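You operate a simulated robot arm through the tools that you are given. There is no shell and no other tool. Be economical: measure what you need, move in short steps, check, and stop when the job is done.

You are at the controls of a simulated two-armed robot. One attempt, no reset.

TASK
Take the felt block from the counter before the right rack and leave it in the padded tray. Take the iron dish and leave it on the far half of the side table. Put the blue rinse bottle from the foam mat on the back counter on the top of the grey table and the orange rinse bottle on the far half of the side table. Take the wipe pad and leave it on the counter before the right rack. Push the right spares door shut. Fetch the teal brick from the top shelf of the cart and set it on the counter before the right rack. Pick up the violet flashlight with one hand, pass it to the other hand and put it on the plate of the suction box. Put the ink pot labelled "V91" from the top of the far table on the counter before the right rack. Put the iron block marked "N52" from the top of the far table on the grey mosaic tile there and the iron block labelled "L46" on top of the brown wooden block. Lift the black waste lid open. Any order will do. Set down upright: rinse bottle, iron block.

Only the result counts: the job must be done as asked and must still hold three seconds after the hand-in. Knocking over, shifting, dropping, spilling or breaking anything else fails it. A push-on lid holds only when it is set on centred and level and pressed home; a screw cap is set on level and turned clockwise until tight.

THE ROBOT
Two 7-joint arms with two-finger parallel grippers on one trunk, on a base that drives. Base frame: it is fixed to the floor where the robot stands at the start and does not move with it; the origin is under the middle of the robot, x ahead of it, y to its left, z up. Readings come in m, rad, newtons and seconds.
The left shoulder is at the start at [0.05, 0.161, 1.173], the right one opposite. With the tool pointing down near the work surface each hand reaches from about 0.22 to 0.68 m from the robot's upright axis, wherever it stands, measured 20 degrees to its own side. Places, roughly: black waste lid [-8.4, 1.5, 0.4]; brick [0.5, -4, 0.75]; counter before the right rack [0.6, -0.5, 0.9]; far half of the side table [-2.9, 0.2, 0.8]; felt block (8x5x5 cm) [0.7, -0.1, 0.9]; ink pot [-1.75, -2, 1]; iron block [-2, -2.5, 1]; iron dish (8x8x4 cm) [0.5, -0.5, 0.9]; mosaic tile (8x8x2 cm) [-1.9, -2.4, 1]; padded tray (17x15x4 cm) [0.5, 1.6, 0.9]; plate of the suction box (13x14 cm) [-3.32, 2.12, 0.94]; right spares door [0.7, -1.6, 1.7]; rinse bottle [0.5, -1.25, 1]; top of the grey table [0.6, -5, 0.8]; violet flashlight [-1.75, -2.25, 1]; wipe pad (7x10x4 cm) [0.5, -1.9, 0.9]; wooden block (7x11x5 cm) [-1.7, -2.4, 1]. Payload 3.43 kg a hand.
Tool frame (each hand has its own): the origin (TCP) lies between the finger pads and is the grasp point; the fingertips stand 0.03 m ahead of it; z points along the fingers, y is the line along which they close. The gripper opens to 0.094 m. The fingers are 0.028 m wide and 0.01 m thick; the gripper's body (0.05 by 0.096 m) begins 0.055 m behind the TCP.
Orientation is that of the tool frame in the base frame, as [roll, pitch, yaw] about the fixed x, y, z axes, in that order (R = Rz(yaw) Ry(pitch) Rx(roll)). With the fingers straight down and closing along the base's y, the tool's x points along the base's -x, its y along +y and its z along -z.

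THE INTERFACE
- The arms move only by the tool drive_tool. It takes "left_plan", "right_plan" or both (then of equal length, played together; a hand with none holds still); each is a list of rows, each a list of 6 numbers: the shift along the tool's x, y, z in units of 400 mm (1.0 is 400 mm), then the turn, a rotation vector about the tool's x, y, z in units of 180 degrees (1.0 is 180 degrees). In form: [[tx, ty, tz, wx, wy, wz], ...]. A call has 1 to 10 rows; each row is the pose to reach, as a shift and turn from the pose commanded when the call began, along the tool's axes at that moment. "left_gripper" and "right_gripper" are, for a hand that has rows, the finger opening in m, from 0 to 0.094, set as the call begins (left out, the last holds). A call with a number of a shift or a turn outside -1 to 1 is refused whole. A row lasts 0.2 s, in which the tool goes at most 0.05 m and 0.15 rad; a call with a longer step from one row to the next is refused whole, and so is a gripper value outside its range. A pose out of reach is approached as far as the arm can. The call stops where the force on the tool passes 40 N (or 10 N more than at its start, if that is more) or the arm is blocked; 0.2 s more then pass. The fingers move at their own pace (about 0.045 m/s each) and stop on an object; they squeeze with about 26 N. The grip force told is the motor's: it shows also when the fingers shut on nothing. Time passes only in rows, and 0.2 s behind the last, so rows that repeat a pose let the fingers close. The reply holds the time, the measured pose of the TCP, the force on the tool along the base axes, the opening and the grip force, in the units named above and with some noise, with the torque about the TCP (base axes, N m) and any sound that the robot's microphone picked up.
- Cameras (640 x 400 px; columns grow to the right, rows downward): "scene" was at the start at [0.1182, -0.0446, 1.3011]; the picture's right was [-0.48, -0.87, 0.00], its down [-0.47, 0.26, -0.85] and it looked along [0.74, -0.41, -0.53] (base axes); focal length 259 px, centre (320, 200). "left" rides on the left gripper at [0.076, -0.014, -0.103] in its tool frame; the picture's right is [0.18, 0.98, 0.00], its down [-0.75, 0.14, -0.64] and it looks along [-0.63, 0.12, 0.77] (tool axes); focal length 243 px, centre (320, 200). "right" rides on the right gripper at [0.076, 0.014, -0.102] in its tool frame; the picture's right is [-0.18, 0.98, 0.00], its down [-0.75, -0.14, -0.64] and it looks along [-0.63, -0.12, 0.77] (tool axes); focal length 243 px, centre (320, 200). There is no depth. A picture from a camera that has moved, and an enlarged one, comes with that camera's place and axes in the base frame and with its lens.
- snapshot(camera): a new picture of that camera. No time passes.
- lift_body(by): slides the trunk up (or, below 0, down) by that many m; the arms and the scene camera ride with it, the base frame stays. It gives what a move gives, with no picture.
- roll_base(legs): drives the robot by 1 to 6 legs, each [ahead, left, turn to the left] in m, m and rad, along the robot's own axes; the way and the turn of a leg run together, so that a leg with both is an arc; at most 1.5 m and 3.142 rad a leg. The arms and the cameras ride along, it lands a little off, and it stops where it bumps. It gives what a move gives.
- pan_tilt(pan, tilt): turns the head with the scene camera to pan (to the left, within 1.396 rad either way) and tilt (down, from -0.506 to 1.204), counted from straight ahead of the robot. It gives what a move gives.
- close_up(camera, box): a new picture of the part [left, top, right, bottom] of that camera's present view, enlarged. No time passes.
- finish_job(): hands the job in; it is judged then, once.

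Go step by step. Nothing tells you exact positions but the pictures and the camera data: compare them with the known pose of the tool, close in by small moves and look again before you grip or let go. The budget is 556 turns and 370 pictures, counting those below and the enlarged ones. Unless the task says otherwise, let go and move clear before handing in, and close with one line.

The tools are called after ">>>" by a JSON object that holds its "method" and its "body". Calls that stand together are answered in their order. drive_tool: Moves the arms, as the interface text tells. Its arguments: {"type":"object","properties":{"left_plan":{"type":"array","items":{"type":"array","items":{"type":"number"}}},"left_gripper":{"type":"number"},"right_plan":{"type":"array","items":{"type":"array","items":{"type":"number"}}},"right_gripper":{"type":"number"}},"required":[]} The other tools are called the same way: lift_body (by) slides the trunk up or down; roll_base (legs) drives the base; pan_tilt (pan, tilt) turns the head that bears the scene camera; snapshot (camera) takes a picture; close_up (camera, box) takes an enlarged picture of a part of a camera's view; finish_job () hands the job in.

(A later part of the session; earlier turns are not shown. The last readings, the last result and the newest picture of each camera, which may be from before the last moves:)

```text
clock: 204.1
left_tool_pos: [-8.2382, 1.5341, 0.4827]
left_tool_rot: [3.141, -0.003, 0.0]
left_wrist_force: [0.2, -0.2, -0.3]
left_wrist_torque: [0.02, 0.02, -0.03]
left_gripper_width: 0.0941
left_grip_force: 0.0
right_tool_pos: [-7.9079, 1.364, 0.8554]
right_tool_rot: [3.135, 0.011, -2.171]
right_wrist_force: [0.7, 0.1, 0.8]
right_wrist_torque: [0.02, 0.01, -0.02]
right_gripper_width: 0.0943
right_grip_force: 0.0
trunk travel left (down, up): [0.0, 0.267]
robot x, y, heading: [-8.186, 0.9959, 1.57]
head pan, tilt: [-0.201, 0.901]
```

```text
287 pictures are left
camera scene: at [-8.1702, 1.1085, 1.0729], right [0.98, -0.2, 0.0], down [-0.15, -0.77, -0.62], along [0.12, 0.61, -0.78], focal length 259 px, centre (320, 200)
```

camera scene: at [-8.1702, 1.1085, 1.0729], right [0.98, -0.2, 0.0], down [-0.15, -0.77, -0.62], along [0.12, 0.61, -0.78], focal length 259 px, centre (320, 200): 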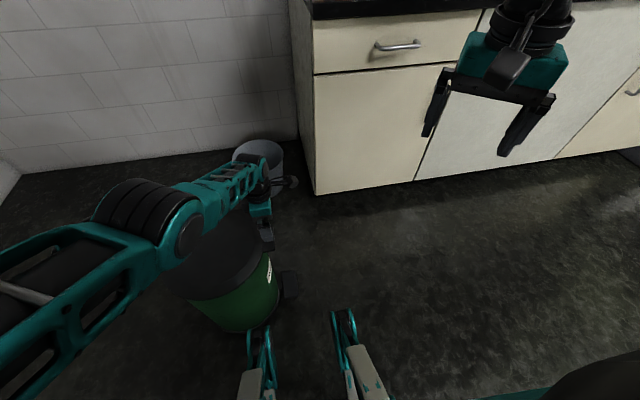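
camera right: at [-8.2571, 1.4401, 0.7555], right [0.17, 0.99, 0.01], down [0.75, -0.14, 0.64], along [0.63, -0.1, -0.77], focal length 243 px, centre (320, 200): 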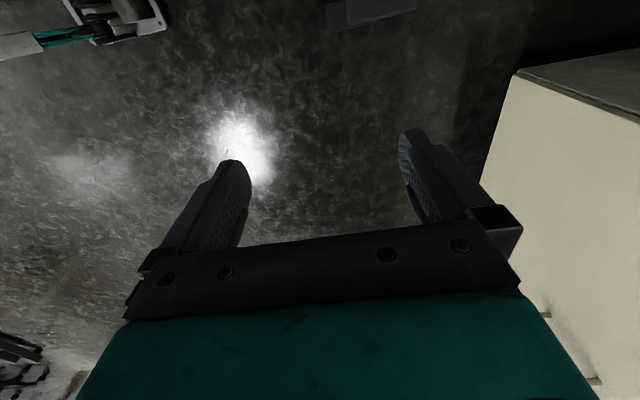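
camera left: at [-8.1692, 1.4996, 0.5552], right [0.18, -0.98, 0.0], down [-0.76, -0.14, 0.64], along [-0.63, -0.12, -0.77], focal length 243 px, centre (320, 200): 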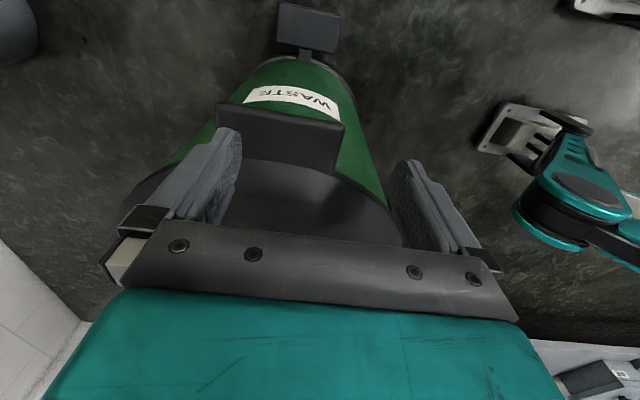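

>>> {"method": "drive_tool", "body": {"left_plan": [[0, 0.03, 0, 0, 0, 0], [0, 0.0575, 0.0, 0, 0, 0], [0, 0.0575, 0.04, 0, 0, 0], [0, 0.0575, 0.08, 0, 0, 0], [0, 0.0575, 0.127, 0, 0, 0], [0, 0.0575, 0.127, 0, 0, 0]]}}

>>> {"method": "snapshot", "body": {"camera": "left"}}

```text
clock: 205.5
left_tool_pos: [-8.2389, 1.5033, 0.4399]
left_tool_rot: [-3.139, -0.004, -0.002]
left_wrist_force: [0.3, 2.5, 1.8]
left_wrist_torque: [0.15, -0.01, 0.04]
left_gripper_width: 0.094
left_grip_force: 0.0
left hand out of reach, approached as far as the arm can: row 1, 2, 5, 6
right_tool_pos: [-7.9064, 1.3634, 0.8546]
right_tool_rot: [3.133, 0.01, -2.171]
right_wrist_force: [-0.3, 0.2, 0.1]
right_wrist_torque: [0.03, 0.03, 0.02]
right_gripper_width: 0.0941
right_grip_force: 0.1
trunk travel left (down, up): [0.0, 0.267]
robot x, y, heading: [-8.1857, 0.9988, 1.573]
head pan, tilt: [-0.201, 0.901]
```

```text
286 pictures are left
camera left: at [-8.1631, 1.5191, 0.5415], right [0.18, -0.98, 0.0], down [-0.76, -0.14, 0.64], along [-0.63, -0.12, -0.77], focal length 243 px, centre (320, 200)
```

left: 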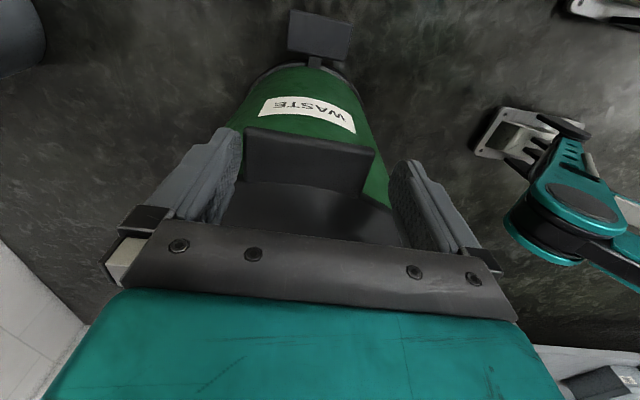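

>>> {"method": "drive_tool", "body": {"left_plan": [[0, -0.01, -0.06, 0, 0, 0], [0, -0.02, -0.14, 0, 0, 0]]}}

>>> {"method": "roll_base", "body": {"legs": [[0, -0.1, 0], [0.05, 0, 0]]}}

```text
clock: 206.1
left_tool_pos: [-8.2397, 1.5105, 0.4946]
left_tool_rot: [3.138, -0.001, -0.001]
left_wrist_force: [-0.3, -0.2, 0.1]
left_wrist_torque: [0.0, -0.01, 0.0]
left_gripper_width: 0.0941
left_grip_force: 0.1
right_tool_pos: [-7.9073, 1.3643, 0.8552]
right_tool_rot: [3.134, 0.011, -2.17]
right_wrist_force: [0.0, 0.2, -0.5]
right_wrist_torque: [0.01, 0.01, 0.02]
right_gripper_width: 0.0939
right_grip_force: 0.0
trunk travel left (down, up): [0.0, 0.267]
robot x, y, heading: [-8.1824, 0.9985, 1.574]
head pan, tilt: [-0.201, 0.901]
```

```text
clock: 207.8
left_tool_pos: [-8.141, 1.56, 0.4932]
left_tool_rot: [3.141, -0.002, 0.002]
left_wrist_force: [0.9, -0.4, 0.7]
left_wrist_torque: [0.01, 0.02, -0.02]
left_gripper_width: 0.0938
left_grip_force: 0.0
right_tool_pos: [-7.8081, 1.4152, 0.8546]
right_tool_rot: [3.137, 0.011, -2.168]
right_wrist_force: [-1.2, -0.4, -0.6]
right_wrist_torque: [-0.01, 0.0, -0.01]
right_gripper_width: 0.0938
right_grip_force: 0.0
trunk travel left (down, up): [0.0, 0.267]
robot x, y, heading: [-8.0879, 1.0474, 1.578]
head pan, tilt: [-0.201, 0.901]
```

>>> {"method": "drive_tool", "body": {"left_plan": [[-0.08, 0.041, 0, 0, 0, 0], [-0.16, 0.082, 0, 0, 0, 0], [-0.2425, 0.124, 0, 0, 0, 0], [-0.2425, 0.124, 0, 0, 0, 0], [-0.2425, 0.124, 0.05, 0, 0, 0], [-0.2425, 0.124, 0.1, 0, 0, 0], [-0.2425, 0.124, 0.15, 0, 0, 0], [-0.2425, 0.124, 0.183, 0, 0, 0], [-0.2425, 0.124, 0.183, 0, 0, 0]]}}

>>> {"method": "snapshot", "body": {"camera": "left"}}

```text
clock: 209.8
left_tool_pos: [-8.2382, 1.5108, 0.42]
left_tool_rot: [3.14, -0.002, 0.002]
left_wrist_force: [0.2, 0.2, -0.4]
left_wrist_torque: [0.02, -0.03, 0.02]
left_gripper_width: 0.094
left_grip_force: 0.1
right_tool_pos: [-7.8075, 1.4156, 0.8542]
right_tool_rot: [3.136, 0.011, -2.169]
right_wrist_force: [-0.2, 0.1, -0.4]
right_wrist_torque: [0.02, -0.03, 0.03]
right_gripper_width: 0.0941
right_grip_force: 0.0
trunk travel left (down, up): [0.0, 0.267]
robot x, y, heading: [-8.0852, 1.0479, 1.576]
head pan, tilt: [-0.201, 0.901]
```

```text
285 pictures are left
camera left: at [-8.1618, 1.5268, 0.5219], right [0.19, -0.98, 0.0], down [-0.76, -0.14, 0.64], along [-0.63, -0.12, -0.77], focal length 243 px, centre (320, 200)
```

left: 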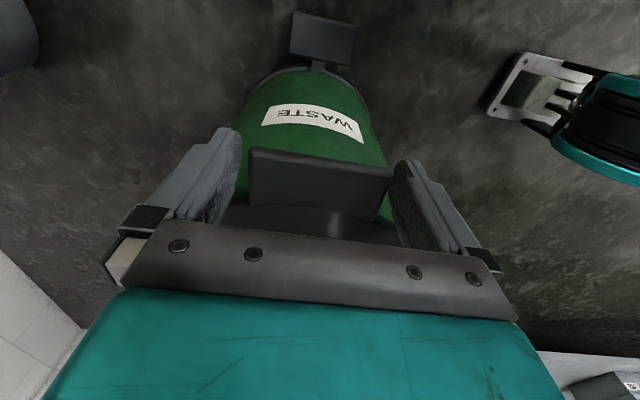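

The fingers straddle the tab. I'll close on it.

>>> {"method": "drive_tool", "body": {"left_plan": [[0, 0, 0, 0, 0, 0], [0, 0, 0, 0, 0, 0], [0, 0, 0, 0, 0, 0]], "left_gripper": 0.06}}

```text
clock: 210.6
left_tool_pos: [-8.2372, 1.5116, 0.4202]
left_tool_rot: [3.138, 0.0, 0.002]
left_wrist_force: [0.9, -2.1, 0.5]
left_wrist_torque: [0.15, -0.11, -0.12]
left_gripper_width: 0.0792
left_grip_force: 45.6
right_tool_pos: [-7.8086, 1.4149, 0.854]
right_tool_rot: [3.135, 0.012, -2.171]
right_wrist_force: [0.3, 0.1, -0.8]
right_wrist_torque: [0.02, -0.02, 0.02]
right_gripper_width: 0.0939
right_grip_force: 0.0
trunk travel left (down, up): [0.0, 0.267]
robot x, y, heading: [-8.0834, 1.0456, 1.579]
head pan, tilt: [-0.201, 0.901]
```

>>> {"method": "drive_tool", "body": {"left_plan": [[-0.007, 0, -0.1015, 0, 0, 0], [-0.028, 0, -0.2012, 0, 0, 0], [-0.063, 0, -0.297, 0, 0, 0], [-0.111, 0, -0.3868, 0, 0, 0]]}}

>>> {"method": "snapshot", "body": {"camera": "scene"}}

>>> {"method": "snapshot", "body": {"camera": "left"}}

```text
clock: 211.2
left_tool_pos: [-8.2563, 1.5108, 0.4901]
left_tool_rot: [3.127, 0.011, -0.001]
left_wrist_force: [10.7, -14.6, 4.1]
left_wrist_torque: [0.53, 0.77, -0.41]
left_gripper_width: 0.0796
left_grip_force: 44.6
right_tool_pos: [-7.8073, 1.4124, 0.8559]
right_tool_rot: [3.136, 0.013, -2.17]
right_wrist_force: [0.7, -0.6, 0.0]
right_wrist_torque: [0.01, -0.02, 0.0]
right_gripper_width: 0.0939
right_grip_force: 0.0
trunk travel left (down, up): [0.0, 0.267]
robot x, y, heading: [-8.0868, 1.0473, 1.579]
head pan, tilt: [-0.201, 0.901]
stopped in row 2 (left hand): the force on the tool passed its limit (the readings are from after the stop); the commanded pose is now the measured one
```

```text
284 pictures are left
camera scene: at [-8.0693, 1.1573, 1.0732], right [0.98, -0.19, 0.0], down [-0.15, -0.77, -0.62], along [0.12, 0.61, -0.78], focal length 259 px, centre (320, 200)
```

scene: 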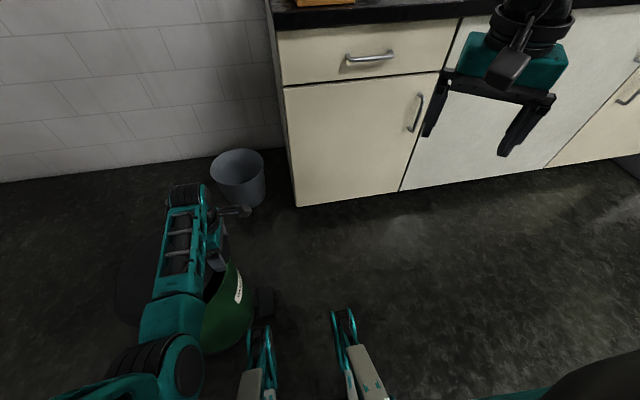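

```text
283 pictures are left
camera left: at [-8.1793, 1.5279, 0.5914], right [0.18, -0.98, 0.01], down [-0.75, -0.13, 0.65], along [-0.64, -0.13, -0.76], focal length 243 px, centre (320, 200)
```

left: 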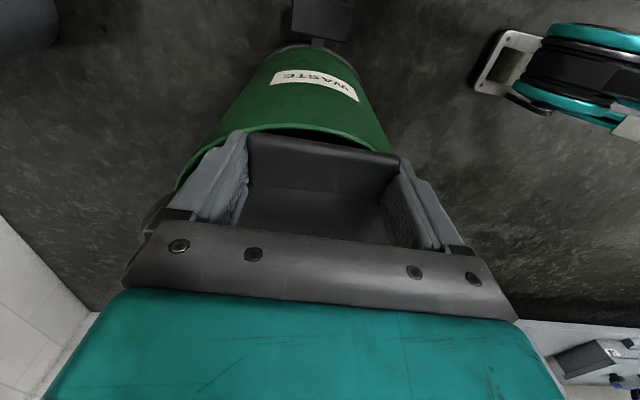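

The lid is rising. I'll continue along the arc in smaller steps.

>>> {"method": "drive_tool", "body": {"left_plan": [[-0.005, 0, -0.04, 0, 0, 0], [-0.015, 0, -0.08, 0, 0, 0], [-0.03, 0, -0.12, 0, 0, 0], [-0.045, 0, -0.16, 0, 0, 0], [-0.065, 0, -0.2, 0, 0, 0], [-0.09, 0, -0.24, 0, 0, 0]]}}

>>> {"method": "snapshot", "body": {"camera": "left"}}

>>> {"method": "snapshot", "body": {"camera": "scene"}}

```text
clock: 211.6
left_tool_pos: [-8.2591, 1.511, 0.5007]
left_tool_rot: [3.124, 0.006, -0.002]
left_wrist_force: [8.6, -14.4, 2.6]
left_wrist_torque: [1.61, -0.01, 0.1]
left_gripper_width: 0.0796
left_grip_force: 44.6
right_tool_pos: [-7.806, 1.4125, 0.8544]
right_tool_rot: [3.136, 0.012, -2.171]
right_wrist_force: [0.8, 0.3, -0.6]
right_wrist_torque: [0.02, -0.01, -0.04]
right_gripper_width: 0.0943
right_grip_force: 0.0
trunk travel left (down, up): [0.0, 0.267]
robot x, y, heading: [-8.0885, 1.046, 1.578]
head pan, tilt: [-0.201, 0.901]
stopped in row 2 (left hand): the force on the tool passed its limit (the readings are from after the stop); the commanded pose is now the measured one
```

```text
282 pictures are left
camera left: at [-8.183, 1.5281, 0.6033], right [0.18, -0.98, 0.01], down [-0.75, -0.13, 0.65], along [-0.63, -0.13, -0.76], focal length 243 px, centre (320, 200)
```

left: 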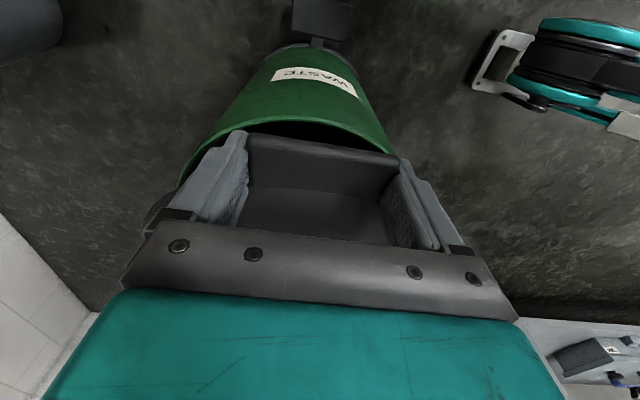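

```text
281 pictures are left
camera scene: at [-8.0691, 1.1572, 1.073], right [0.98, -0.2, 0.0], down [-0.15, -0.77, -0.62], along [0.12, 0.61, -0.78], focal length 259 px, centre (320, 200)
```

scene: 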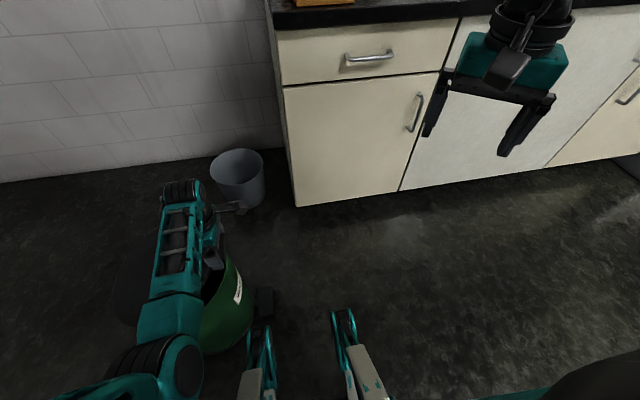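

The fingers bind against the lid rim as it turns. I'll lower it again and regrip with just the fingertips, farther out on the tab.

>>> {"method": "drive_tool", "body": {"left_plan": [[0.015, 0, 0.06, 0, 0, 0], [0.035, 0, 0.12, 0, 0, 0], [0.05, 0, 0.17, 0, 0, 0], [0.053, 0, 0.2, 0, 0, 0]]}}

>>> {"method": "drive_tool", "body": {"left_plan": [[0, 0, 0, 0, 0, 0], [0, 0, 0, 0, 0, 0], [0, 0, -0.02, 0, 0, 0], [0, 0, -0.04, 0, 0, 0]], "left_gripper": 0.094}}

>>> {"method": "snapshot", "body": {"camera": "left"}}

```text
clock: 212.0
left_tool_pos: [-8.2547, 1.511, 0.4815]
left_tool_rot: [3.122, 0.004, -0.004]
left_wrist_force: [4.9, -5.3, 2.2]
left_wrist_torque: [-0.42, 0.66, 0.13]
left_gripper_width: 0.0799
left_grip_force: 44.8
right_tool_pos: [-7.8054, 1.4122, 0.8554]
right_tool_rot: [3.136, 0.013, -2.173]
right_wrist_force: [0.0, 0.7, 0.2]
right_wrist_torque: [-0.02, 0.0, 0.02]
right_gripper_width: 0.0939
right_grip_force: 0.1
trunk travel left (down, up): [0.0, 0.267]
robot x, y, heading: [-8.0811, 1.0461, 1.575]
head pan, tilt: [-0.201, 0.901]
stopped in row 2 (left hand): the force on the tool passed its limit (the readings are from after the stop); the commanded pose is now the measured one
```

```text
clock: 213.0
left_tool_pos: [-8.2596, 1.5116, 0.4966]
left_tool_rot: [3.118, 0.002, 0.0]
left_wrist_force: [9.7, -6.7, -0.5]
left_wrist_torque: [-0.1, -0.3, 0.56]
left_gripper_width: 0.0938
left_grip_force: 0.1
right_tool_pos: [-7.8042, 1.4112, 0.8556]
right_tool_rot: [3.136, 0.012, -2.174]
right_wrist_force: [0.3, 0.2, -1.3]
right_wrist_torque: [-0.03, -0.01, 0.03]
right_gripper_width: 0.0941
right_grip_force: 0.0
trunk travel left (down, up): [0.0, 0.267]
robot x, y, heading: [-8.0845, 1.043, 1.569]
head pan, tilt: [-0.201, 0.901]
stopped in row 4 (left hand): the force on the tool passed its limit (the readings are from after the stop); the commanded pose is now the measured one
```

```text
280 pictures are left
camera left: at [-8.1829, 1.5295, 0.5984], right [0.18, -0.98, 0.02], down [-0.75, -0.13, 0.65], along [-0.63, -0.14, -0.76], focal length 243 px, centre (320, 200)
```

left: 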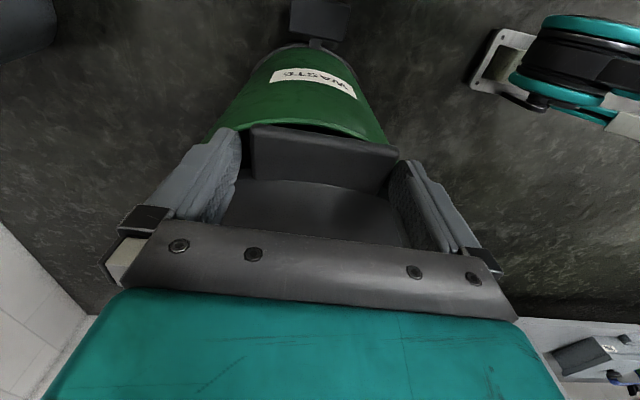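

>>> {"method": "drive_tool", "body": {"left_plan": [[0.015, 0, 0, 0, 0, 0], [0.03, 0, 0, 0, 0, 0], [0.045, 0, 0, 0, 0, 0], [0.06, 0, 0, 0, 0, 0], [0.06, 0, 0, 0, 0, 0]]}}

>>> {"method": "snapshot", "body": {"camera": "left"}}

```text
clock: 213.6
left_tool_pos: [-8.2589, 1.5112, 0.4955]
left_tool_rot: [3.115, 0.015, 0.002]
left_wrist_force: [10.9, -7.8, 0.9]
left_wrist_torque: [-0.21, -0.32, 0.62]
left_gripper_width: 0.0941
left_grip_force: 0.1
right_tool_pos: [-7.8029, 1.4105, 0.8548]
right_tool_rot: [3.137, 0.013, -2.175]
right_wrist_force: [-0.7, -0.3, 0.6]
right_wrist_torque: [-0.01, 0.02, 0.02]
right_gripper_width: 0.0941
right_grip_force: 0.1
trunk travel left (down, up): [0.0, 0.267]
robot x, y, heading: [-8.081, 1.0438, 1.569]
head pan, tilt: [-0.201, 0.901]
stopped in row 3 (left hand): the force on the tool passed its limit (the readings are from after the stop); the commanded pose is now the measured one
```

```text
279 pictures are left
camera left: at [-8.1809, 1.5301, 0.5959], right [0.19, -0.98, 0.02], down [-0.74, -0.12, 0.66], along [-0.64, -0.14, -0.75], focal length 243 px, centre (320, 200)
```

left: 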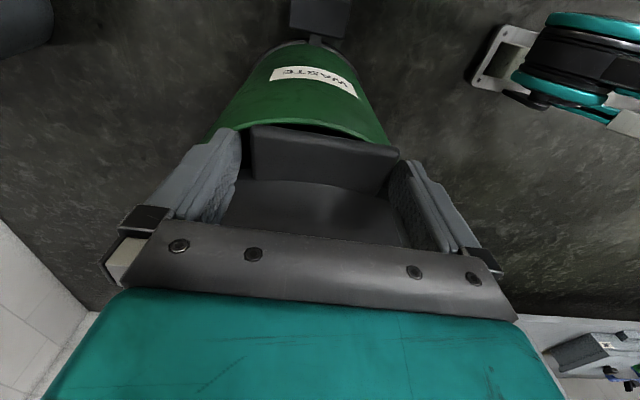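

>>> {"method": "pan_tilt", "body": {"pan": 0.35, "tilt": 0.9}}

>>> {"method": "close_up", "body": {"camera": "scene", "box": [200, 120, 440, 320]}}

```text
clock: 214.6
left_tool_pos: [-8.2591, 1.5117, 0.4954]
left_tool_rot: [3.117, 0.016, 0.002]
left_wrist_force: [18.4, -13.2, 2.6]
left_wrist_torque: [-0.59, -0.42, 1.02]
left_gripper_width: 0.0943
left_grip_force: 0.1
right_tool_pos: [-7.8025, 1.412, 0.8542]
right_tool_rot: [3.135, 0.013, -2.173]
right_wrist_force: [-0.2, 0.8, -0.3]
right_wrist_torque: [-0.01, 0.0, 0.01]
right_gripper_width: 0.0941
right_grip_force: 0.1
trunk travel left (down, up): [0.0, 0.267]
robot x, y, heading: [-8.0855, 1.0466, 1.572]
head pan, tilt: [0.351, 0.901]
```

```text
2.00 times, centred on (320, 220) of scene
camera zoom: at [-8.1077, 1.154, 1.073], right [0.94, 0.34, 0.0], down [0.27, -0.74, -0.62], along [-0.21, 0.58, -0.78], focal length 518 px, centre (320, 160)
```

zoom: 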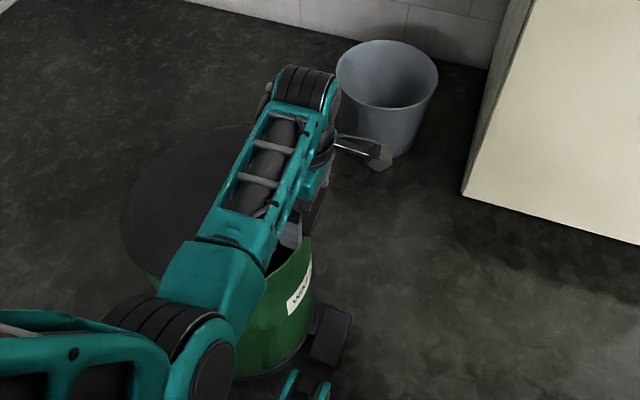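

>>> {"method": "drive_tool", "body": {"left_plan": [[0, 0.008, 0, 0, 0, 0], [0, 0.016, 0, 0, 0, 0], [0, 0.016, 0, 0, 0, 0]]}}

>>> {"method": "snapshot", "body": {"camera": "left"}}

```text
clock: 215.0
left_tool_pos: [-8.2595, 1.5127, 0.4997]
left_tool_rot: [3.115, 0.008, 0.002]
left_wrist_force: [11.1, -8.0, 1.2]
left_wrist_torque: [-0.15, -0.32, 0.63]
left_gripper_width: 0.0941
left_grip_force: 0.2
right_tool_pos: [-7.8024, 1.4112, 0.8539]
right_tool_rot: [3.136, 0.012, -2.177]
right_wrist_force: [0.2, 0.0, 0.0]
right_wrist_torque: [0.0, -0.01, -0.04]
right_gripper_width: 0.0941
right_grip_force: 0.0
trunk travel left (down, up): [0.0, 0.267]
robot x, y, heading: [-8.0834, 1.0421, 1.568]
head pan, tilt: [0.351, 0.901]
stopped in row 2 (left hand): the force on the tool passed its limit (the readings are from after the stop); the commanded pose is now the measured one
```

```text
277 pictures are left
camera left: at [-8.1823, 1.5302, 0.5992], right [0.19, -0.98, 0.02], down [-0.75, -0.13, 0.65], along [-0.64, -0.14, -0.76], focal length 243 px, centre (320, 200)
```

left: 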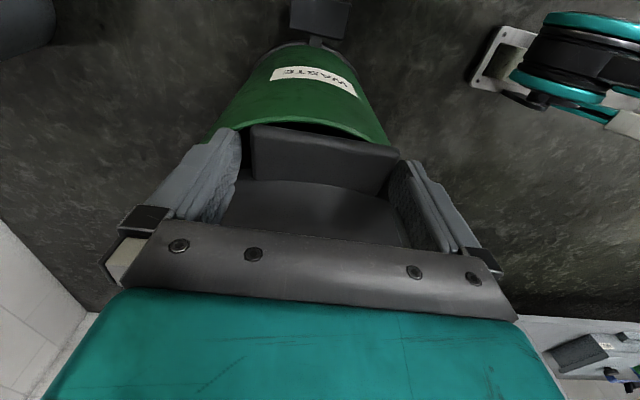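

>>> {"method": "drive_tool", "body": {"left_plan": [[0, 0, 0.02, 0, 0, 0], [0, 0, 0.04, 0, 0, 0], [0.02, 0, 0.06, 0, 0, 0], [0.04, 0, 0.08, 0, 0, 0]]}}

>>> {"method": "snapshot", "body": {"camera": "left"}}

```text
clock: 216.0
left_tool_pos: [-8.253, 1.5121, 0.465]
left_tool_rot: [3.118, 0.02, 0.008]
left_wrist_force: [19.9, -11.4, 1.2]
left_wrist_torque: [-0.43, -0.52, 0.3]
left_gripper_width: 0.0939
left_grip_force: 0.1
right_tool_pos: [-7.8027, 1.4116, 0.8553]
right_tool_rot: [3.136, 0.014, -2.174]
right_wrist_force: [-0.7, 0.3, -0.3]
right_wrist_torque: [-0.01, 0.01, 0.01]
right_gripper_width: 0.0942
right_grip_force: 0.1
trunk travel left (down, up): [0.0, 0.267]
robot x, y, heading: [-8.0792, 1.0424, 1.574]
head pan, tilt: [0.351, 0.901]
```

```text
276 pictures are left
camera left: at [-8.1748, 1.5306, 0.5645], right [0.19, -0.98, 0.02], down [-0.74, -0.13, 0.66], along [-0.65, -0.14, -0.75], focal length 243 px, centre (320, 200)
```

left: 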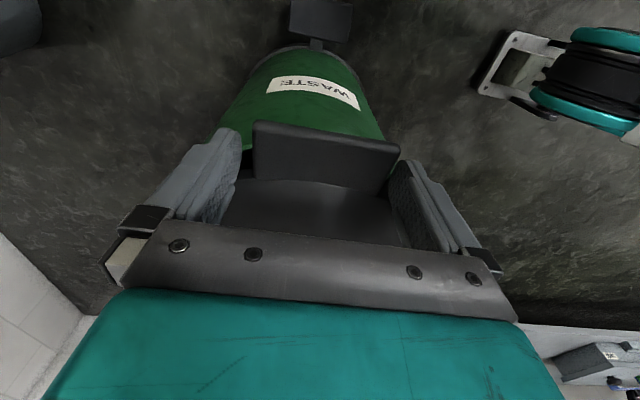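

>>> {"method": "drive_tool", "body": {"left_plan": [[0.03, 0, 0.0, 0, 0, 0], [0.06, 0, 0.0, 0, 0, 0], [0.09, 0, 0.0, 0, 0, 0], [0.09, 0, 0, 0, 0, 0]]}}

>>> {"method": "snapshot", "body": {"camera": "left"}}

```text
clock: 217.2
left_tool_pos: [-8.2435, 1.5171, 0.4632]
left_tool_rot: [3.125, 0.064, 0.022]
left_wrist_force: [2.7, -7.6, -0.6]
left_wrist_torque: [-0.13, -0.06, 0.03]
left_gripper_width: 0.0941
left_grip_force: 0.0
right_tool_pos: [-7.8017, 1.4109, 0.8551]
right_tool_rot: [3.137, 0.012, -2.174]
right_wrist_force: [-0.4, 0.0, 0.5]
right_wrist_torque: [-0.03, -0.02, 0.0]
right_gripper_width: 0.0943
right_grip_force: 0.1
trunk travel left (down, up): [0.0, 0.267]
robot x, y, heading: [-8.0792, 1.0406, 1.577]
head pan, tilt: [0.351, 0.901]
stopped in row 4 (left hand): the arm was blocked; the commanded pose is now the measured one
```

```text
275 pictures are left
camera left: at [-8.1614, 1.5371, 0.5606], right [0.21, -0.98, 0.01], down [-0.71, -0.15, 0.69], along [-0.67, -0.15, -0.72], focal length 243 px, centre (320, 200)
```

left: 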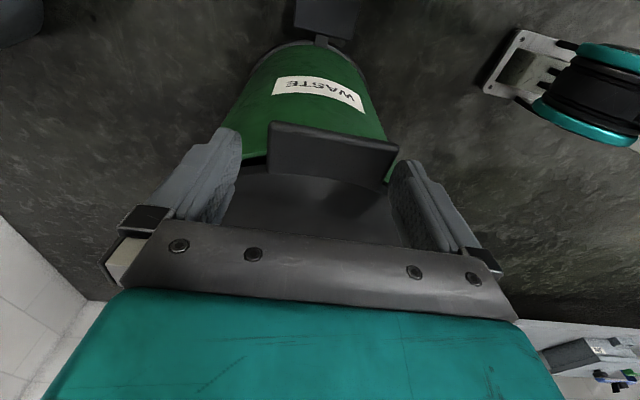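

>>> {"method": "snapshot", "body": {"camera": "scene"}}

>>> {"method": "snapshot", "body": {"camera": "right"}}

```text
274 pictures are left
camera scene: at [-8.1079, 1.154, 1.0729], right [0.94, 0.34, 0.0], down [0.27, -0.74, -0.62], along [-0.21, 0.58, -0.78], focal length 259 px, centre (320, 200)
```

scene: 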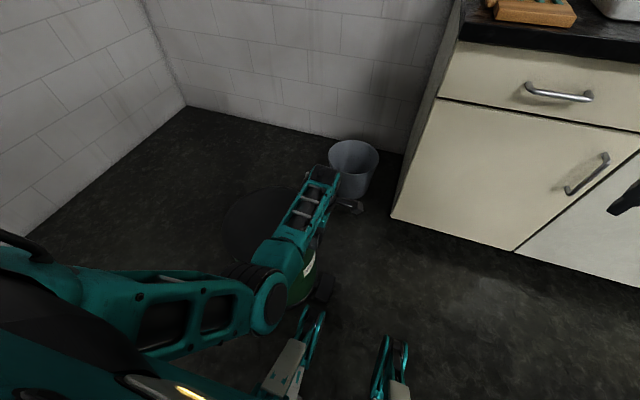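

```text
273 pictures are left
camera right: at [-7.858, 1.3556, 0.9571], right [-0.7, 0.71, 0.01], down [0.54, 0.53, 0.65], along [0.46, 0.46, -0.76], focal length 243 px, centre (320, 200)
```

right: 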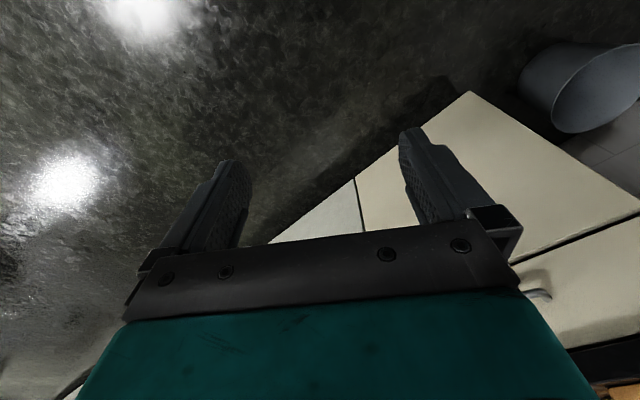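

The elbow seems to jam against the bin. I'll lift the left hand clear and rethink the stance.

>>> {"method": "drive_tool", "body": {"left_plan": [[0, 0, -0.03, 0, 0, 0], [0, 0, -0.06, 0, 0, 0], [0, 0, -0.12, 0, 0, 0], [0, 0, -0.22, 0, 0, 0], [0, 0, -0.32, 0, 0, 0], [0, 0, -0.42, 0, 0, 0], [0, 0, -0.54, 0, 0, 0]]}}

>>> {"method": "snapshot", "body": {"camera": "left"}}

>>> {"method": "snapshot", "body": {"camera": "scene"}}

```text
clock: 218.8
left_tool_pos: [-8.2293, 1.5328, 0.6654]
left_tool_rot: [3.126, 0.062, 0.023]
left_wrist_force: [0.2, -0.1, -0.2]
left_wrist_torque: [-0.02, -0.03, 0.0]
left_gripper_width: 0.094
left_grip_force: 0.1
left hand out of reach, approached as far as the arm can: row 7
right_tool_pos: [-7.803, 1.4131, 0.8546]
right_tool_rot: [3.137, 0.01, -2.178]
right_wrist_force: [-0.1, -0.6, -0.9]
right_wrist_torque: [0.0, -0.02, -0.01]
right_gripper_width: 0.0938
right_grip_force: 0.1
trunk travel left (down, up): [0.0, 0.267]
robot x, y, heading: [-8.0853, 1.047, 1.569]
head pan, tilt: [0.351, 0.901]
```

```text
272 pictures are left
camera left: at [-8.1467, 1.5523, 0.763], right [0.21, -0.98, 0.0], down [-0.71, -0.15, 0.69], along [-0.67, -0.15, -0.72], focal length 243 px, centre (320, 200)
```

left: 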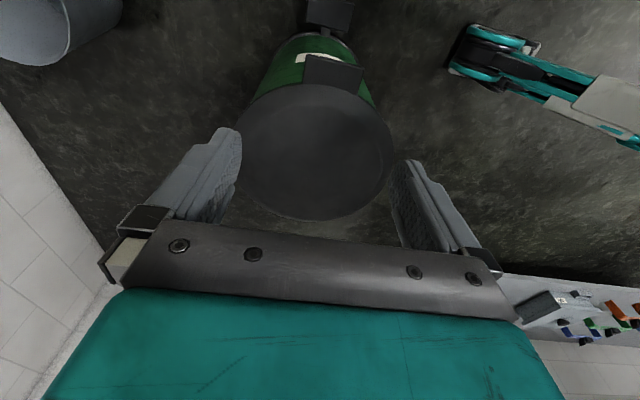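

```text
271 pictures are left
camera scene: at [-8.1081, 1.1544, 1.0728], right [0.94, 0.34, 0.0], down [0.27, -0.74, -0.62], along [-0.21, 0.58, -0.78], focal length 259 px, centre (320, 200)
```

scene: 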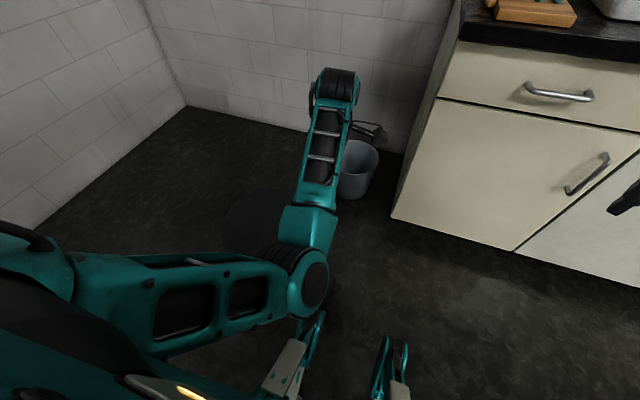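

Free now. I'll turn left and shift so the left arm approaches the tab diagonally from the +x side, with its elbow away from the bin.

>>> {"method": "drive_tool", "body": {"left_plan": [[-0.02, 0.05, -0.08, 0, 0, 0], [-0.04, 0.1, -0.16, 0, 0, 0], [-0.06, 0.15, -0.24, 0, 0, 0], [-0.06, 0.2, -0.32, 0, 0, 0]]}}

>>> {"method": "roll_base", "body": {"legs": [[-0.05, 0, 0], [0, 0, 0.9], [-0.03, -0.44, 0]]}}

>>> {"method": "pan_tilt", "body": {"pan": 0.1, "tilt": 0.8}}

>>> {"method": "snapshot", "body": {"camera": "scene"}}

>>> {"method": "snapshot", "body": {"camera": "left"}}

```text
clock: 219.8
left_tool_pos: [-8.2666, 1.5309, 0.6722]
left_tool_rot: [3.129, 0.064, 0.022]
left_wrist_force: [-0.1, -0.6, -0.2]
left_wrist_torque: [0.01, 0.03, 0.02]
left_gripper_width: 0.0938
left_grip_force: 0.0
left hand out of reach, approached as far as the arm can: row 1, 2, 3, 4
right_tool_pos: [-7.803, 1.4118, 0.855]
right_tool_rot: [3.134, 0.013, -2.176]
right_wrist_force: [0.1, -0.1, 0.0]
right_wrist_torque: [0.03, -0.01, 0.03]
right_gripper_width: 0.094
right_grip_force: 0.0
trunk travel left (down, up): [0.0, 0.267]
robot x, y, heading: [-8.0814, 1.0449, 1.57]
head pan, tilt: [0.351, 0.901]
```

```text
clock: 225.3
left_tool_pos: [-8.2888, 1.473, 0.6724]
left_tool_rot: [3.127, 0.062, 0.932]
left_wrist_force: [0.7, 0.8, -0.2]
left_wrist_torque: [-0.02, -0.01, 0.0]
left_gripper_width: 0.0939
left_grip_force: 0.0
right_tool_pos: [-7.9087, 1.7652, 0.8558]
right_tool_rot: [3.139, 0.013, -1.265]
right_wrist_force: [-1.2, -0.8, 0.5]
right_wrist_torque: [0.04, -0.02, -0.01]
right_gripper_width: 0.094
right_grip_force: 0.1
trunk travel left (down, up): [0.0, 0.267]
robot x, y, heading: [-7.7892, 1.3203, 2.48]
head pan, tilt: [0.351, 0.901]
```

```text
clock: 226.1
left_tool_pos: [-8.2887, 1.4723, 0.6714]
left_tool_rot: [3.127, 0.062, 0.934]
left_wrist_force: [0.5, -0.1, -0.5]
left_wrist_torque: [-0.03, 0.02, 0.01]
left_gripper_width: 0.0942
left_grip_force: 0.0
right_tool_pos: [-7.9101, 1.7648, 0.8554]
right_tool_rot: [3.136, 0.012, -1.265]
right_wrist_force: [0.2, -0.5, 0.5]
right_wrist_torque: [0.01, 0.01, 0.01]
right_gripper_width: 0.094
right_grip_force: 0.1
trunk travel left (down, up): [0.0, 0.267]
robot x, y, heading: [-7.7895, 1.3204, 2.479]
head pan, tilt: [0.099, 0.799]
```

```text
270 pictures are left
camera scene: at [-7.8914, 1.3856, 1.0808], right [0.53, 0.85, 0.0], down [0.61, -0.38, -0.7], along [-0.59, 0.37, -0.72], focal length 259 px, centre (320, 200)
```

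scene: 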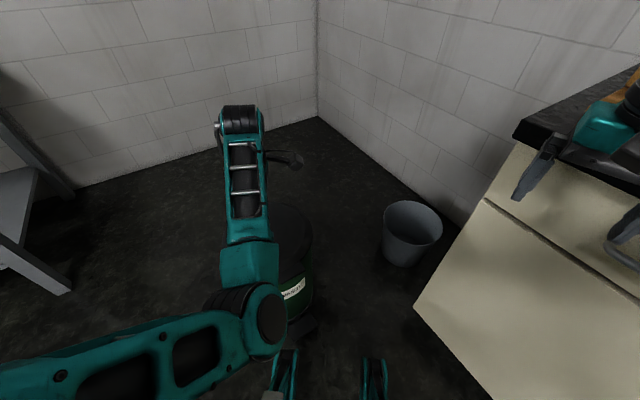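

```text
269 pictures are left
camera left: at [-8.2529, 1.5491, 0.7688], right [0.9, -0.44, 0.0], down [-0.32, -0.65, 0.69], along [-0.3, -0.62, -0.72], focal length 243 px, centre (320, 200)
```

left: 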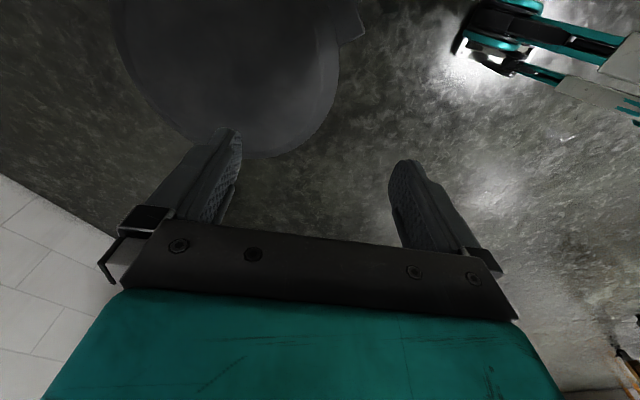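

>>> {"method": "drive_tool", "body": {"left_plan": [[0, 0, -0.02, 0, 0, 0.045], [0, 0, -0.04, 0, 0, 0.09], [0, 0, -0.06, 0, 0, 0.135], [0, 0, -0.1, 0, 0, 0.18], [0, 0, -0.14, 0, 0, 0.225], [0, 0, -0.2, 0, 0, 0.27], [0, 0, -0.28, 0, 0, 0.297], [0, 0, -0.36, 0, 0, 0.297], [0, 0, -0.36, 0, 0, 0.297]]}}

>>> {"method": "snapshot", "body": {"camera": "scene"}}

```text
clock: 228.1
left_tool_pos: [-8.3606, 1.5062, 0.7748]
left_tool_rot: [3.086, 0.024, -0.001]
left_wrist_force: [0.0, 0.4, 0.3]
left_wrist_torque: [-0.04, 0.02, 0.01]
left_gripper_width: 0.0941
left_grip_force: 0.1
left hand out of reach, approached as far as the arm can: row 1, 2, 3, 4, 5, 6, 7, 8, 9
right_tool_pos: [-7.9091, 1.7646, 0.8551]
right_tool_rot: [3.137, 0.013, -1.266]
right_wrist_force: [0.3, 1.0, -0.2]
right_wrist_torque: [-0.02, -0.01, -0.04]
right_gripper_width: 0.094
right_grip_force: 0.1
trunk travel left (down, up): [0.0, 0.267]
robot x, y, heading: [-7.7909, 1.3171, 2.48]
head pan, tilt: [0.099, 0.799]
```

```text
268 pictures are left
camera scene: at [-7.8914, 1.3857, 1.0808], right [0.53, 0.85, 0.0], down [0.61, -0.38, -0.7], along [-0.59, 0.37, -0.72], focal length 259 px, centre (320, 200)
```

scene: 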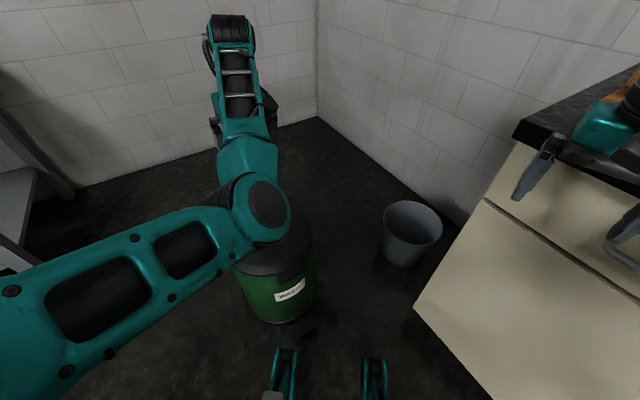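

>>> {"method": "drive_tool", "body": {"left_plan": [[0.04, 0.03, -0.06, 0, 0, 0.025], [0.08, 0.06, -0.12, 0, 0, 0.05], [0.12, 0.09, -0.18, 0, 0, 0.075], [0.16, 0.12, -0.24, 0, 0, 0.1], [0.2, 0.155, -0.3, 0, 0, 0.125], [0.24, 0.19, -0.35, 0, 0, 0.15], [0.28, 0.22, -0.4, 0, 0, 0.175], [0.33, 0.25, -0.45, 0, 0, 0.2], [0.39, 0.3, -0.5, 0, 0, 0.21]]}}

>>> {"method": "snapshot", "body": {"camera": "scene"}}

```text
clock: 230.1
left_tool_pos: [-8.3618, 1.2938, 0.9624]
left_tool_rot: [3.079, -0.016, -0.65]
left_wrist_force: [0.0, -0.3, -0.4]
left_wrist_torque: [0.04, 0.04, 0.0]
left_gripper_width: 0.094
left_grip_force: 0.0
left hand out of reach, approached as far as the arm can: row 1, 2, 3, 4, 5, 6, 7, 8, 9
right_tool_pos: [-7.91, 1.765, 0.8555]
right_tool_rot: [3.137, 0.014, -1.265]
right_wrist_force: [-0.8, 0.0, 0.0]
right_wrist_torque: [0.01, 0.02, 0.02]
right_gripper_width: 0.094
right_grip_force: 0.0
trunk travel left (down, up): [0.0, 0.267]
robot x, y, heading: [-7.7897, 1.3212, 2.475]
head pan, tilt: [0.099, 0.799]
```

```text
267 pictures are left
camera scene: at [-7.8915, 1.385, 1.0808], right [0.53, 0.85, 0.0], down [0.61, -0.38, -0.7], along [-0.59, 0.37, -0.72], focal length 259 px, centre (320, 200)
```

scene: 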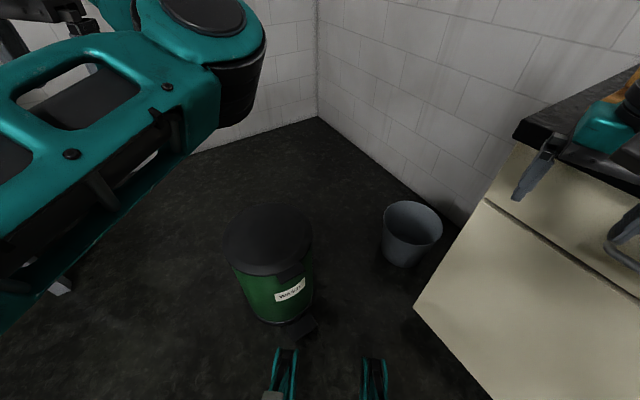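

>>> {"method": "drive_tool", "body": {"left_plan": [[0.01, -0.08, -0.01, 0.003, 0, 0], [0.02, -0.17, -0.02, 0.006, 0, 0], [0.035, -0.26, -0.03, 0.01, 0, 0], [0.05, -0.35, -0.04, 0.013, 0, 0], [0.065, -0.44, -0.04, 0.016, 0, 0], [0.08, -0.53, -0.04, 0.02, 0, 0], [0.09, -0.61, -0.04, 0.02, 0, 0], [0.095, -0.68, -0.04, 0.02, 0, 0]]}}

>>> {"method": "snapshot", "body": {"camera": "scene"}}

```text
clock: 231.9
left_tool_pos: [-8.3799, 1.374, 1.0058]
left_tool_rot: [-3.139, -0.015, -0.657]
left_wrist_force: [0.2, -0.1, -0.2]
left_wrist_torque: [0.04, -0.02, 0.0]
left_gripper_width: 0.0942
left_grip_force: 0.0
left hand out of reach, approached as far as the arm can: row 1, 2, 3, 4, 5, 6, 7, 8
right_tool_pos: [-7.9099, 1.7648, 0.8566]
right_tool_rot: [3.136, 0.012, -1.266]
right_wrist_force: [-0.1, 0.2, -0.3]
right_wrist_torque: [-0.04, -0.03, 0.03]
right_gripper_width: 0.0939
right_grip_force: 0.0
trunk travel left (down, up): [0.0, 0.267]
robot x, y, heading: [-7.7904, 1.318, 2.477]
head pan, tilt: [0.099, 0.799]
```

```text
266 pictures are left
camera scene: at [-7.8917, 1.3855, 1.0808], right [0.53, 0.85, 0.0], down [0.61, -0.38, -0.7], along [-0.59, 0.37, -0.72], focal length 259 px, centre (320, 200)
```

scene: 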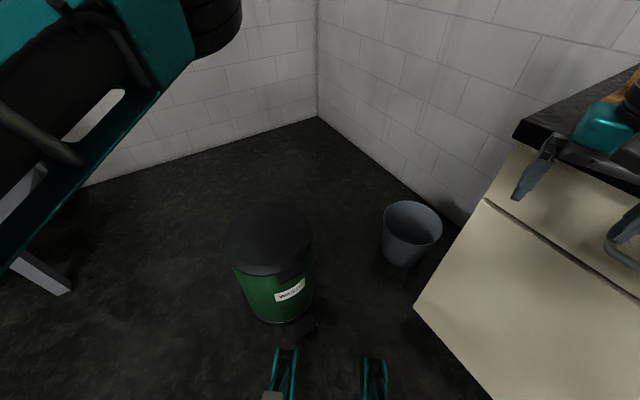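

>>> {"method": "drive_tool", "body": {"left_plan": [[0.06, 0.03, 0.04, 0, 0, 0], [0.12, 0.06, 0.08, 0, 0, 0], [0.18, 0.09, 0.12, 0, 0, 0], [0.25, 0.13, 0.16, 0, 0, 0], [0.32, 0.17, 0.2, 0, 0, 0], [0.37, 0.2, 0.25, 0, 0, 0]]}}

>>> {"method": "pan_tilt", "body": {"pan": 0.7, "tilt": 0.5}}

>>> {"method": "snapshot", "body": {"camera": "scene"}}

```text
clock: 233.3
left_tool_pos: [-8.3157, 1.2148, 0.9123]
left_tool_rot: [3.141, -0.015, -0.66]
left_wrist_force: [0.5, 0.4, 0.7]
left_wrist_torque: [-0.01, -0.02, -0.01]
left_gripper_width: 0.0942
left_grip_force: 0.0
left hand out of reach, approached as far as the arm can: row 1, 2, 3, 4
right_tool_pos: [-7.9096, 1.7638, 0.8545]
right_tool_rot: [3.136, 0.013, -1.266]
right_wrist_force: [-0.1, 1.2, 0.2]
right_wrist_torque: [0.0, 0.01, -0.01]
right_gripper_width: 0.0938
right_grip_force: 0.1
trunk travel left (down, up): [0.0, 0.267]
robot x, y, heading: [-7.793, 1.3178, 2.482]
head pan, tilt: [0.099, 0.799]
```

```text
clock: 234.3
left_tool_pos: [-8.3154, 1.2133, 0.9132]
left_tool_rot: [-3.14, -0.015, -0.66]
left_wrist_force: [0.3, -0.4, 0.2]
left_wrist_torque: [-0.01, -0.03, -0.02]
left_gripper_width: 0.0939
left_grip_force: 0.2
right_tool_pos: [-7.9107, 1.765, 0.8546]
right_tool_rot: [3.136, 0.012, -1.266]
right_wrist_force: [-0.5, 0.5, -0.1]
right_wrist_torque: [-0.02, -0.01, 0.04]
right_gripper_width: 0.0941
right_grip_force: 0.0
trunk travel left (down, up): [0.0, 0.267]
robot x, y, heading: [-7.7917, 1.3191, 2.481]
head pan, tilt: [0.7, 0.499]
```

```text
265 pictures are left
camera scene: at [-7.914, 1.3393, 1.1068], right [-0.04, 1.0, 0.0], down [0.48, 0.02, -0.88], along [-0.88, -0.03, -0.48], focal length 259 px, centre (320, 200)
```

scene: 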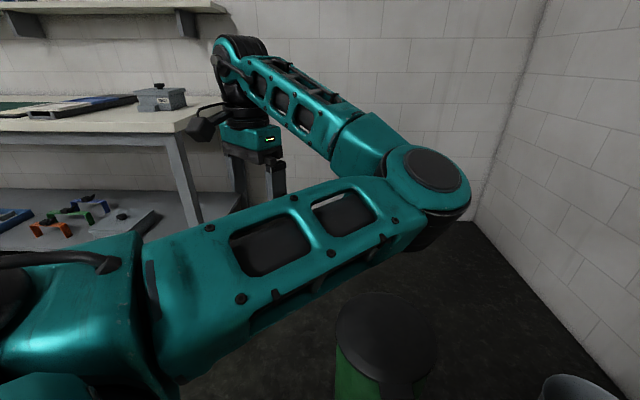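

The left elbow has flipped inward. I'll try turning the hand the other way to drive the elbow back out.

>>> {"method": "drive_tool", "body": {"left_plan": [[0, 0, 0, 0, 0, 0.045], [0, 0, 0, 0, 0, 0.09], [0, 0, 0, 0, 0, 0.135], [0, 0, 0, 0, 0, 0.18], [0, 0, 0, 0, 0, 0.225], [0, 0, 0, 0, 0, 0.27], [0, 0, 0, 0, 0, 0.315], [0, 0, 0, 0, 0, 0.36], [0, 0, 0, 0, 0, 0.405], [0, 0, 0, 0, 0, 0.45]]}}

>>> {"method": "snapshot", "body": {"camera": "scene"}}

```text
clock: 236.5
left_tool_pos: [-8.3131, 1.2149, 0.9116]
left_tool_rot: [-3.126, -0.002, -2.076]
left_wrist_force: [0.1, 0.1, -0.5]
left_wrist_torque: [-0.01, 0.01, -0.01]
left_gripper_width: 0.0939
left_grip_force: 0.2
right_tool_pos: [-7.9103, 1.7649, 0.8549]
right_tool_rot: [3.136, 0.012, -1.266]
right_wrist_force: [0.3, 0.7, 0.2]
right_wrist_torque: [0.03, 0.01, -0.04]
right_gripper_width: 0.0941
right_grip_force: 0.0
trunk travel left (down, up): [0.0, 0.267]
robot x, y, heading: [-7.7937, 1.3176, 2.48]
head pan, tilt: [0.7, 0.499]
```

```text
264 pictures are left
camera scene: at [-7.9136, 1.3393, 1.1069], right [-0.04, 1.0, 0.0], down [0.48, 0.02, -0.88], along [-0.88, -0.03, -0.48], focal length 259 px, centre (320, 200)
```

scene: 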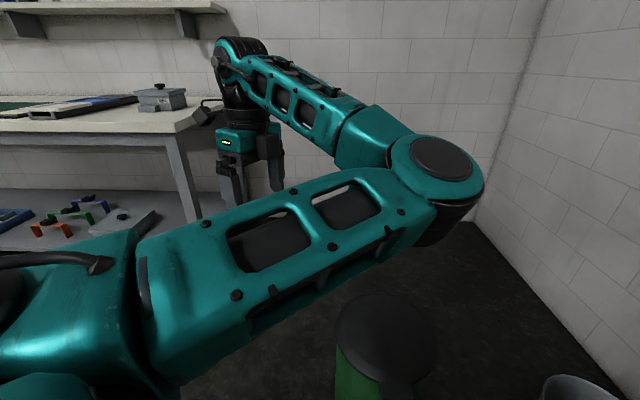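

Instead I'll use the right arm in its natural pose, facing -x and standing closer, with only the fingertips on the tab.

>>> {"method": "roll_base", "body": {"legs": [[-0.05, 0, 0], [0, 0, 0.66], [0.0, 0.06, 0]]}}

>>> {"method": "drive_tool", "body": {"right_plan": [[0, 0, 0, 0, 0, -0.04], [0, 0, 0, 0, 0, -0.08], [0, 0, 0, 0, 0, -0.12], [0, 0, 0, 0, 0, -0.16], [0, 0, 0, 0, 0, -0.193]], "right_gripper": 0.094}}

>>> {"method": "pan_tilt", "body": {"pan": -0.4, "tilt": 0.8}}

>>> {"method": "snapshot", "body": {"camera": "scene"}}

```text
clock: 239.8
left_tool_pos: [-8.0903, 0.8164, 0.9117]
left_tool_rot: [-3.125, -0.001, -1.394]
left_wrist_force: [-0.3, 0.5, -0.8]
left_wrist_torque: [0.0, -0.01, 0.02]
left_gripper_width: 0.094
left_grip_force: 0.0
right_tool_pos: [-8.1226, 1.498, 0.8554]
right_tool_rot: [3.138, 0.012, -0.585]
right_wrist_force: [-1.1, -0.3, 0.6]
right_wrist_torque: [-0.03, 0.01, 0.01]
right_gripper_width: 0.0941
right_grip_force: 0.1
trunk travel left (down, up): [0.0, 0.267]
robot x, y, heading: [-7.7498, 1.2253, -3.124]
head pan, tilt: [0.7, 0.499]
```

```text
clock: 241.1
left_tool_pos: [-8.0907, 0.8163, 0.9121]
left_tool_rot: [-3.125, -0.003, -1.392]
left_wrist_force: [-0.2, -0.3, 0.4]
left_wrist_torque: [0.01, -0.02, 0.02]
left_gripper_width: 0.0939
left_grip_force: 0.0
right_tool_pos: [-8.1226, 1.4986, 0.8559]
right_tool_rot: [-3.14, 0.013, 0.024]
right_wrist_force: [0.7, 0.1, 0.1]
right_wrist_torque: [-0.01, 0.0, 0.01]
right_gripper_width: 0.094
right_grip_force: 0.0
trunk travel left (down, up): [0.0, 0.267]
robot x, y, heading: [-7.7504, 1.2254, -3.119]
head pan, tilt: [0.7, 0.499]
```

```text
clock: 242.4
left_tool_pos: [-8.0899, 0.8165, 0.9126]
left_tool_rot: [-3.124, -0.002, -1.394]
left_wrist_force: [-0.4, -0.3, -0.6]
left_wrist_torque: [-0.01, -0.01, 0.0]
left_gripper_width: 0.094
left_grip_force: 0.1
right_tool_pos: [-8.1212, 1.4985, 0.8549]
right_tool_rot: [-3.138, 0.014, 0.022]
right_wrist_force: [-0.1, 0.0, 0.1]
right_wrist_torque: [-0.01, 0.01, 0.04]
right_gripper_width: 0.094
right_grip_force: 0.1
trunk travel left (down, up): [0.0, 0.267]
robot x, y, heading: [-7.7507, 1.2275, -3.123]
head pan, tilt: [-0.4, 0.799]
```

```text
263 pictures are left
camera scene: at [-7.8647, 1.2539, 1.0808], right [0.37, 0.93, 0.0], down [0.67, -0.27, -0.7], along [-0.65, 0.26, -0.72], focal length 259 px, centre (320, 200)
```

scene: 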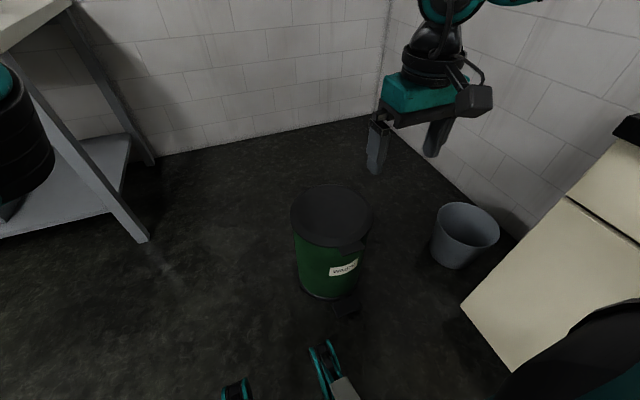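

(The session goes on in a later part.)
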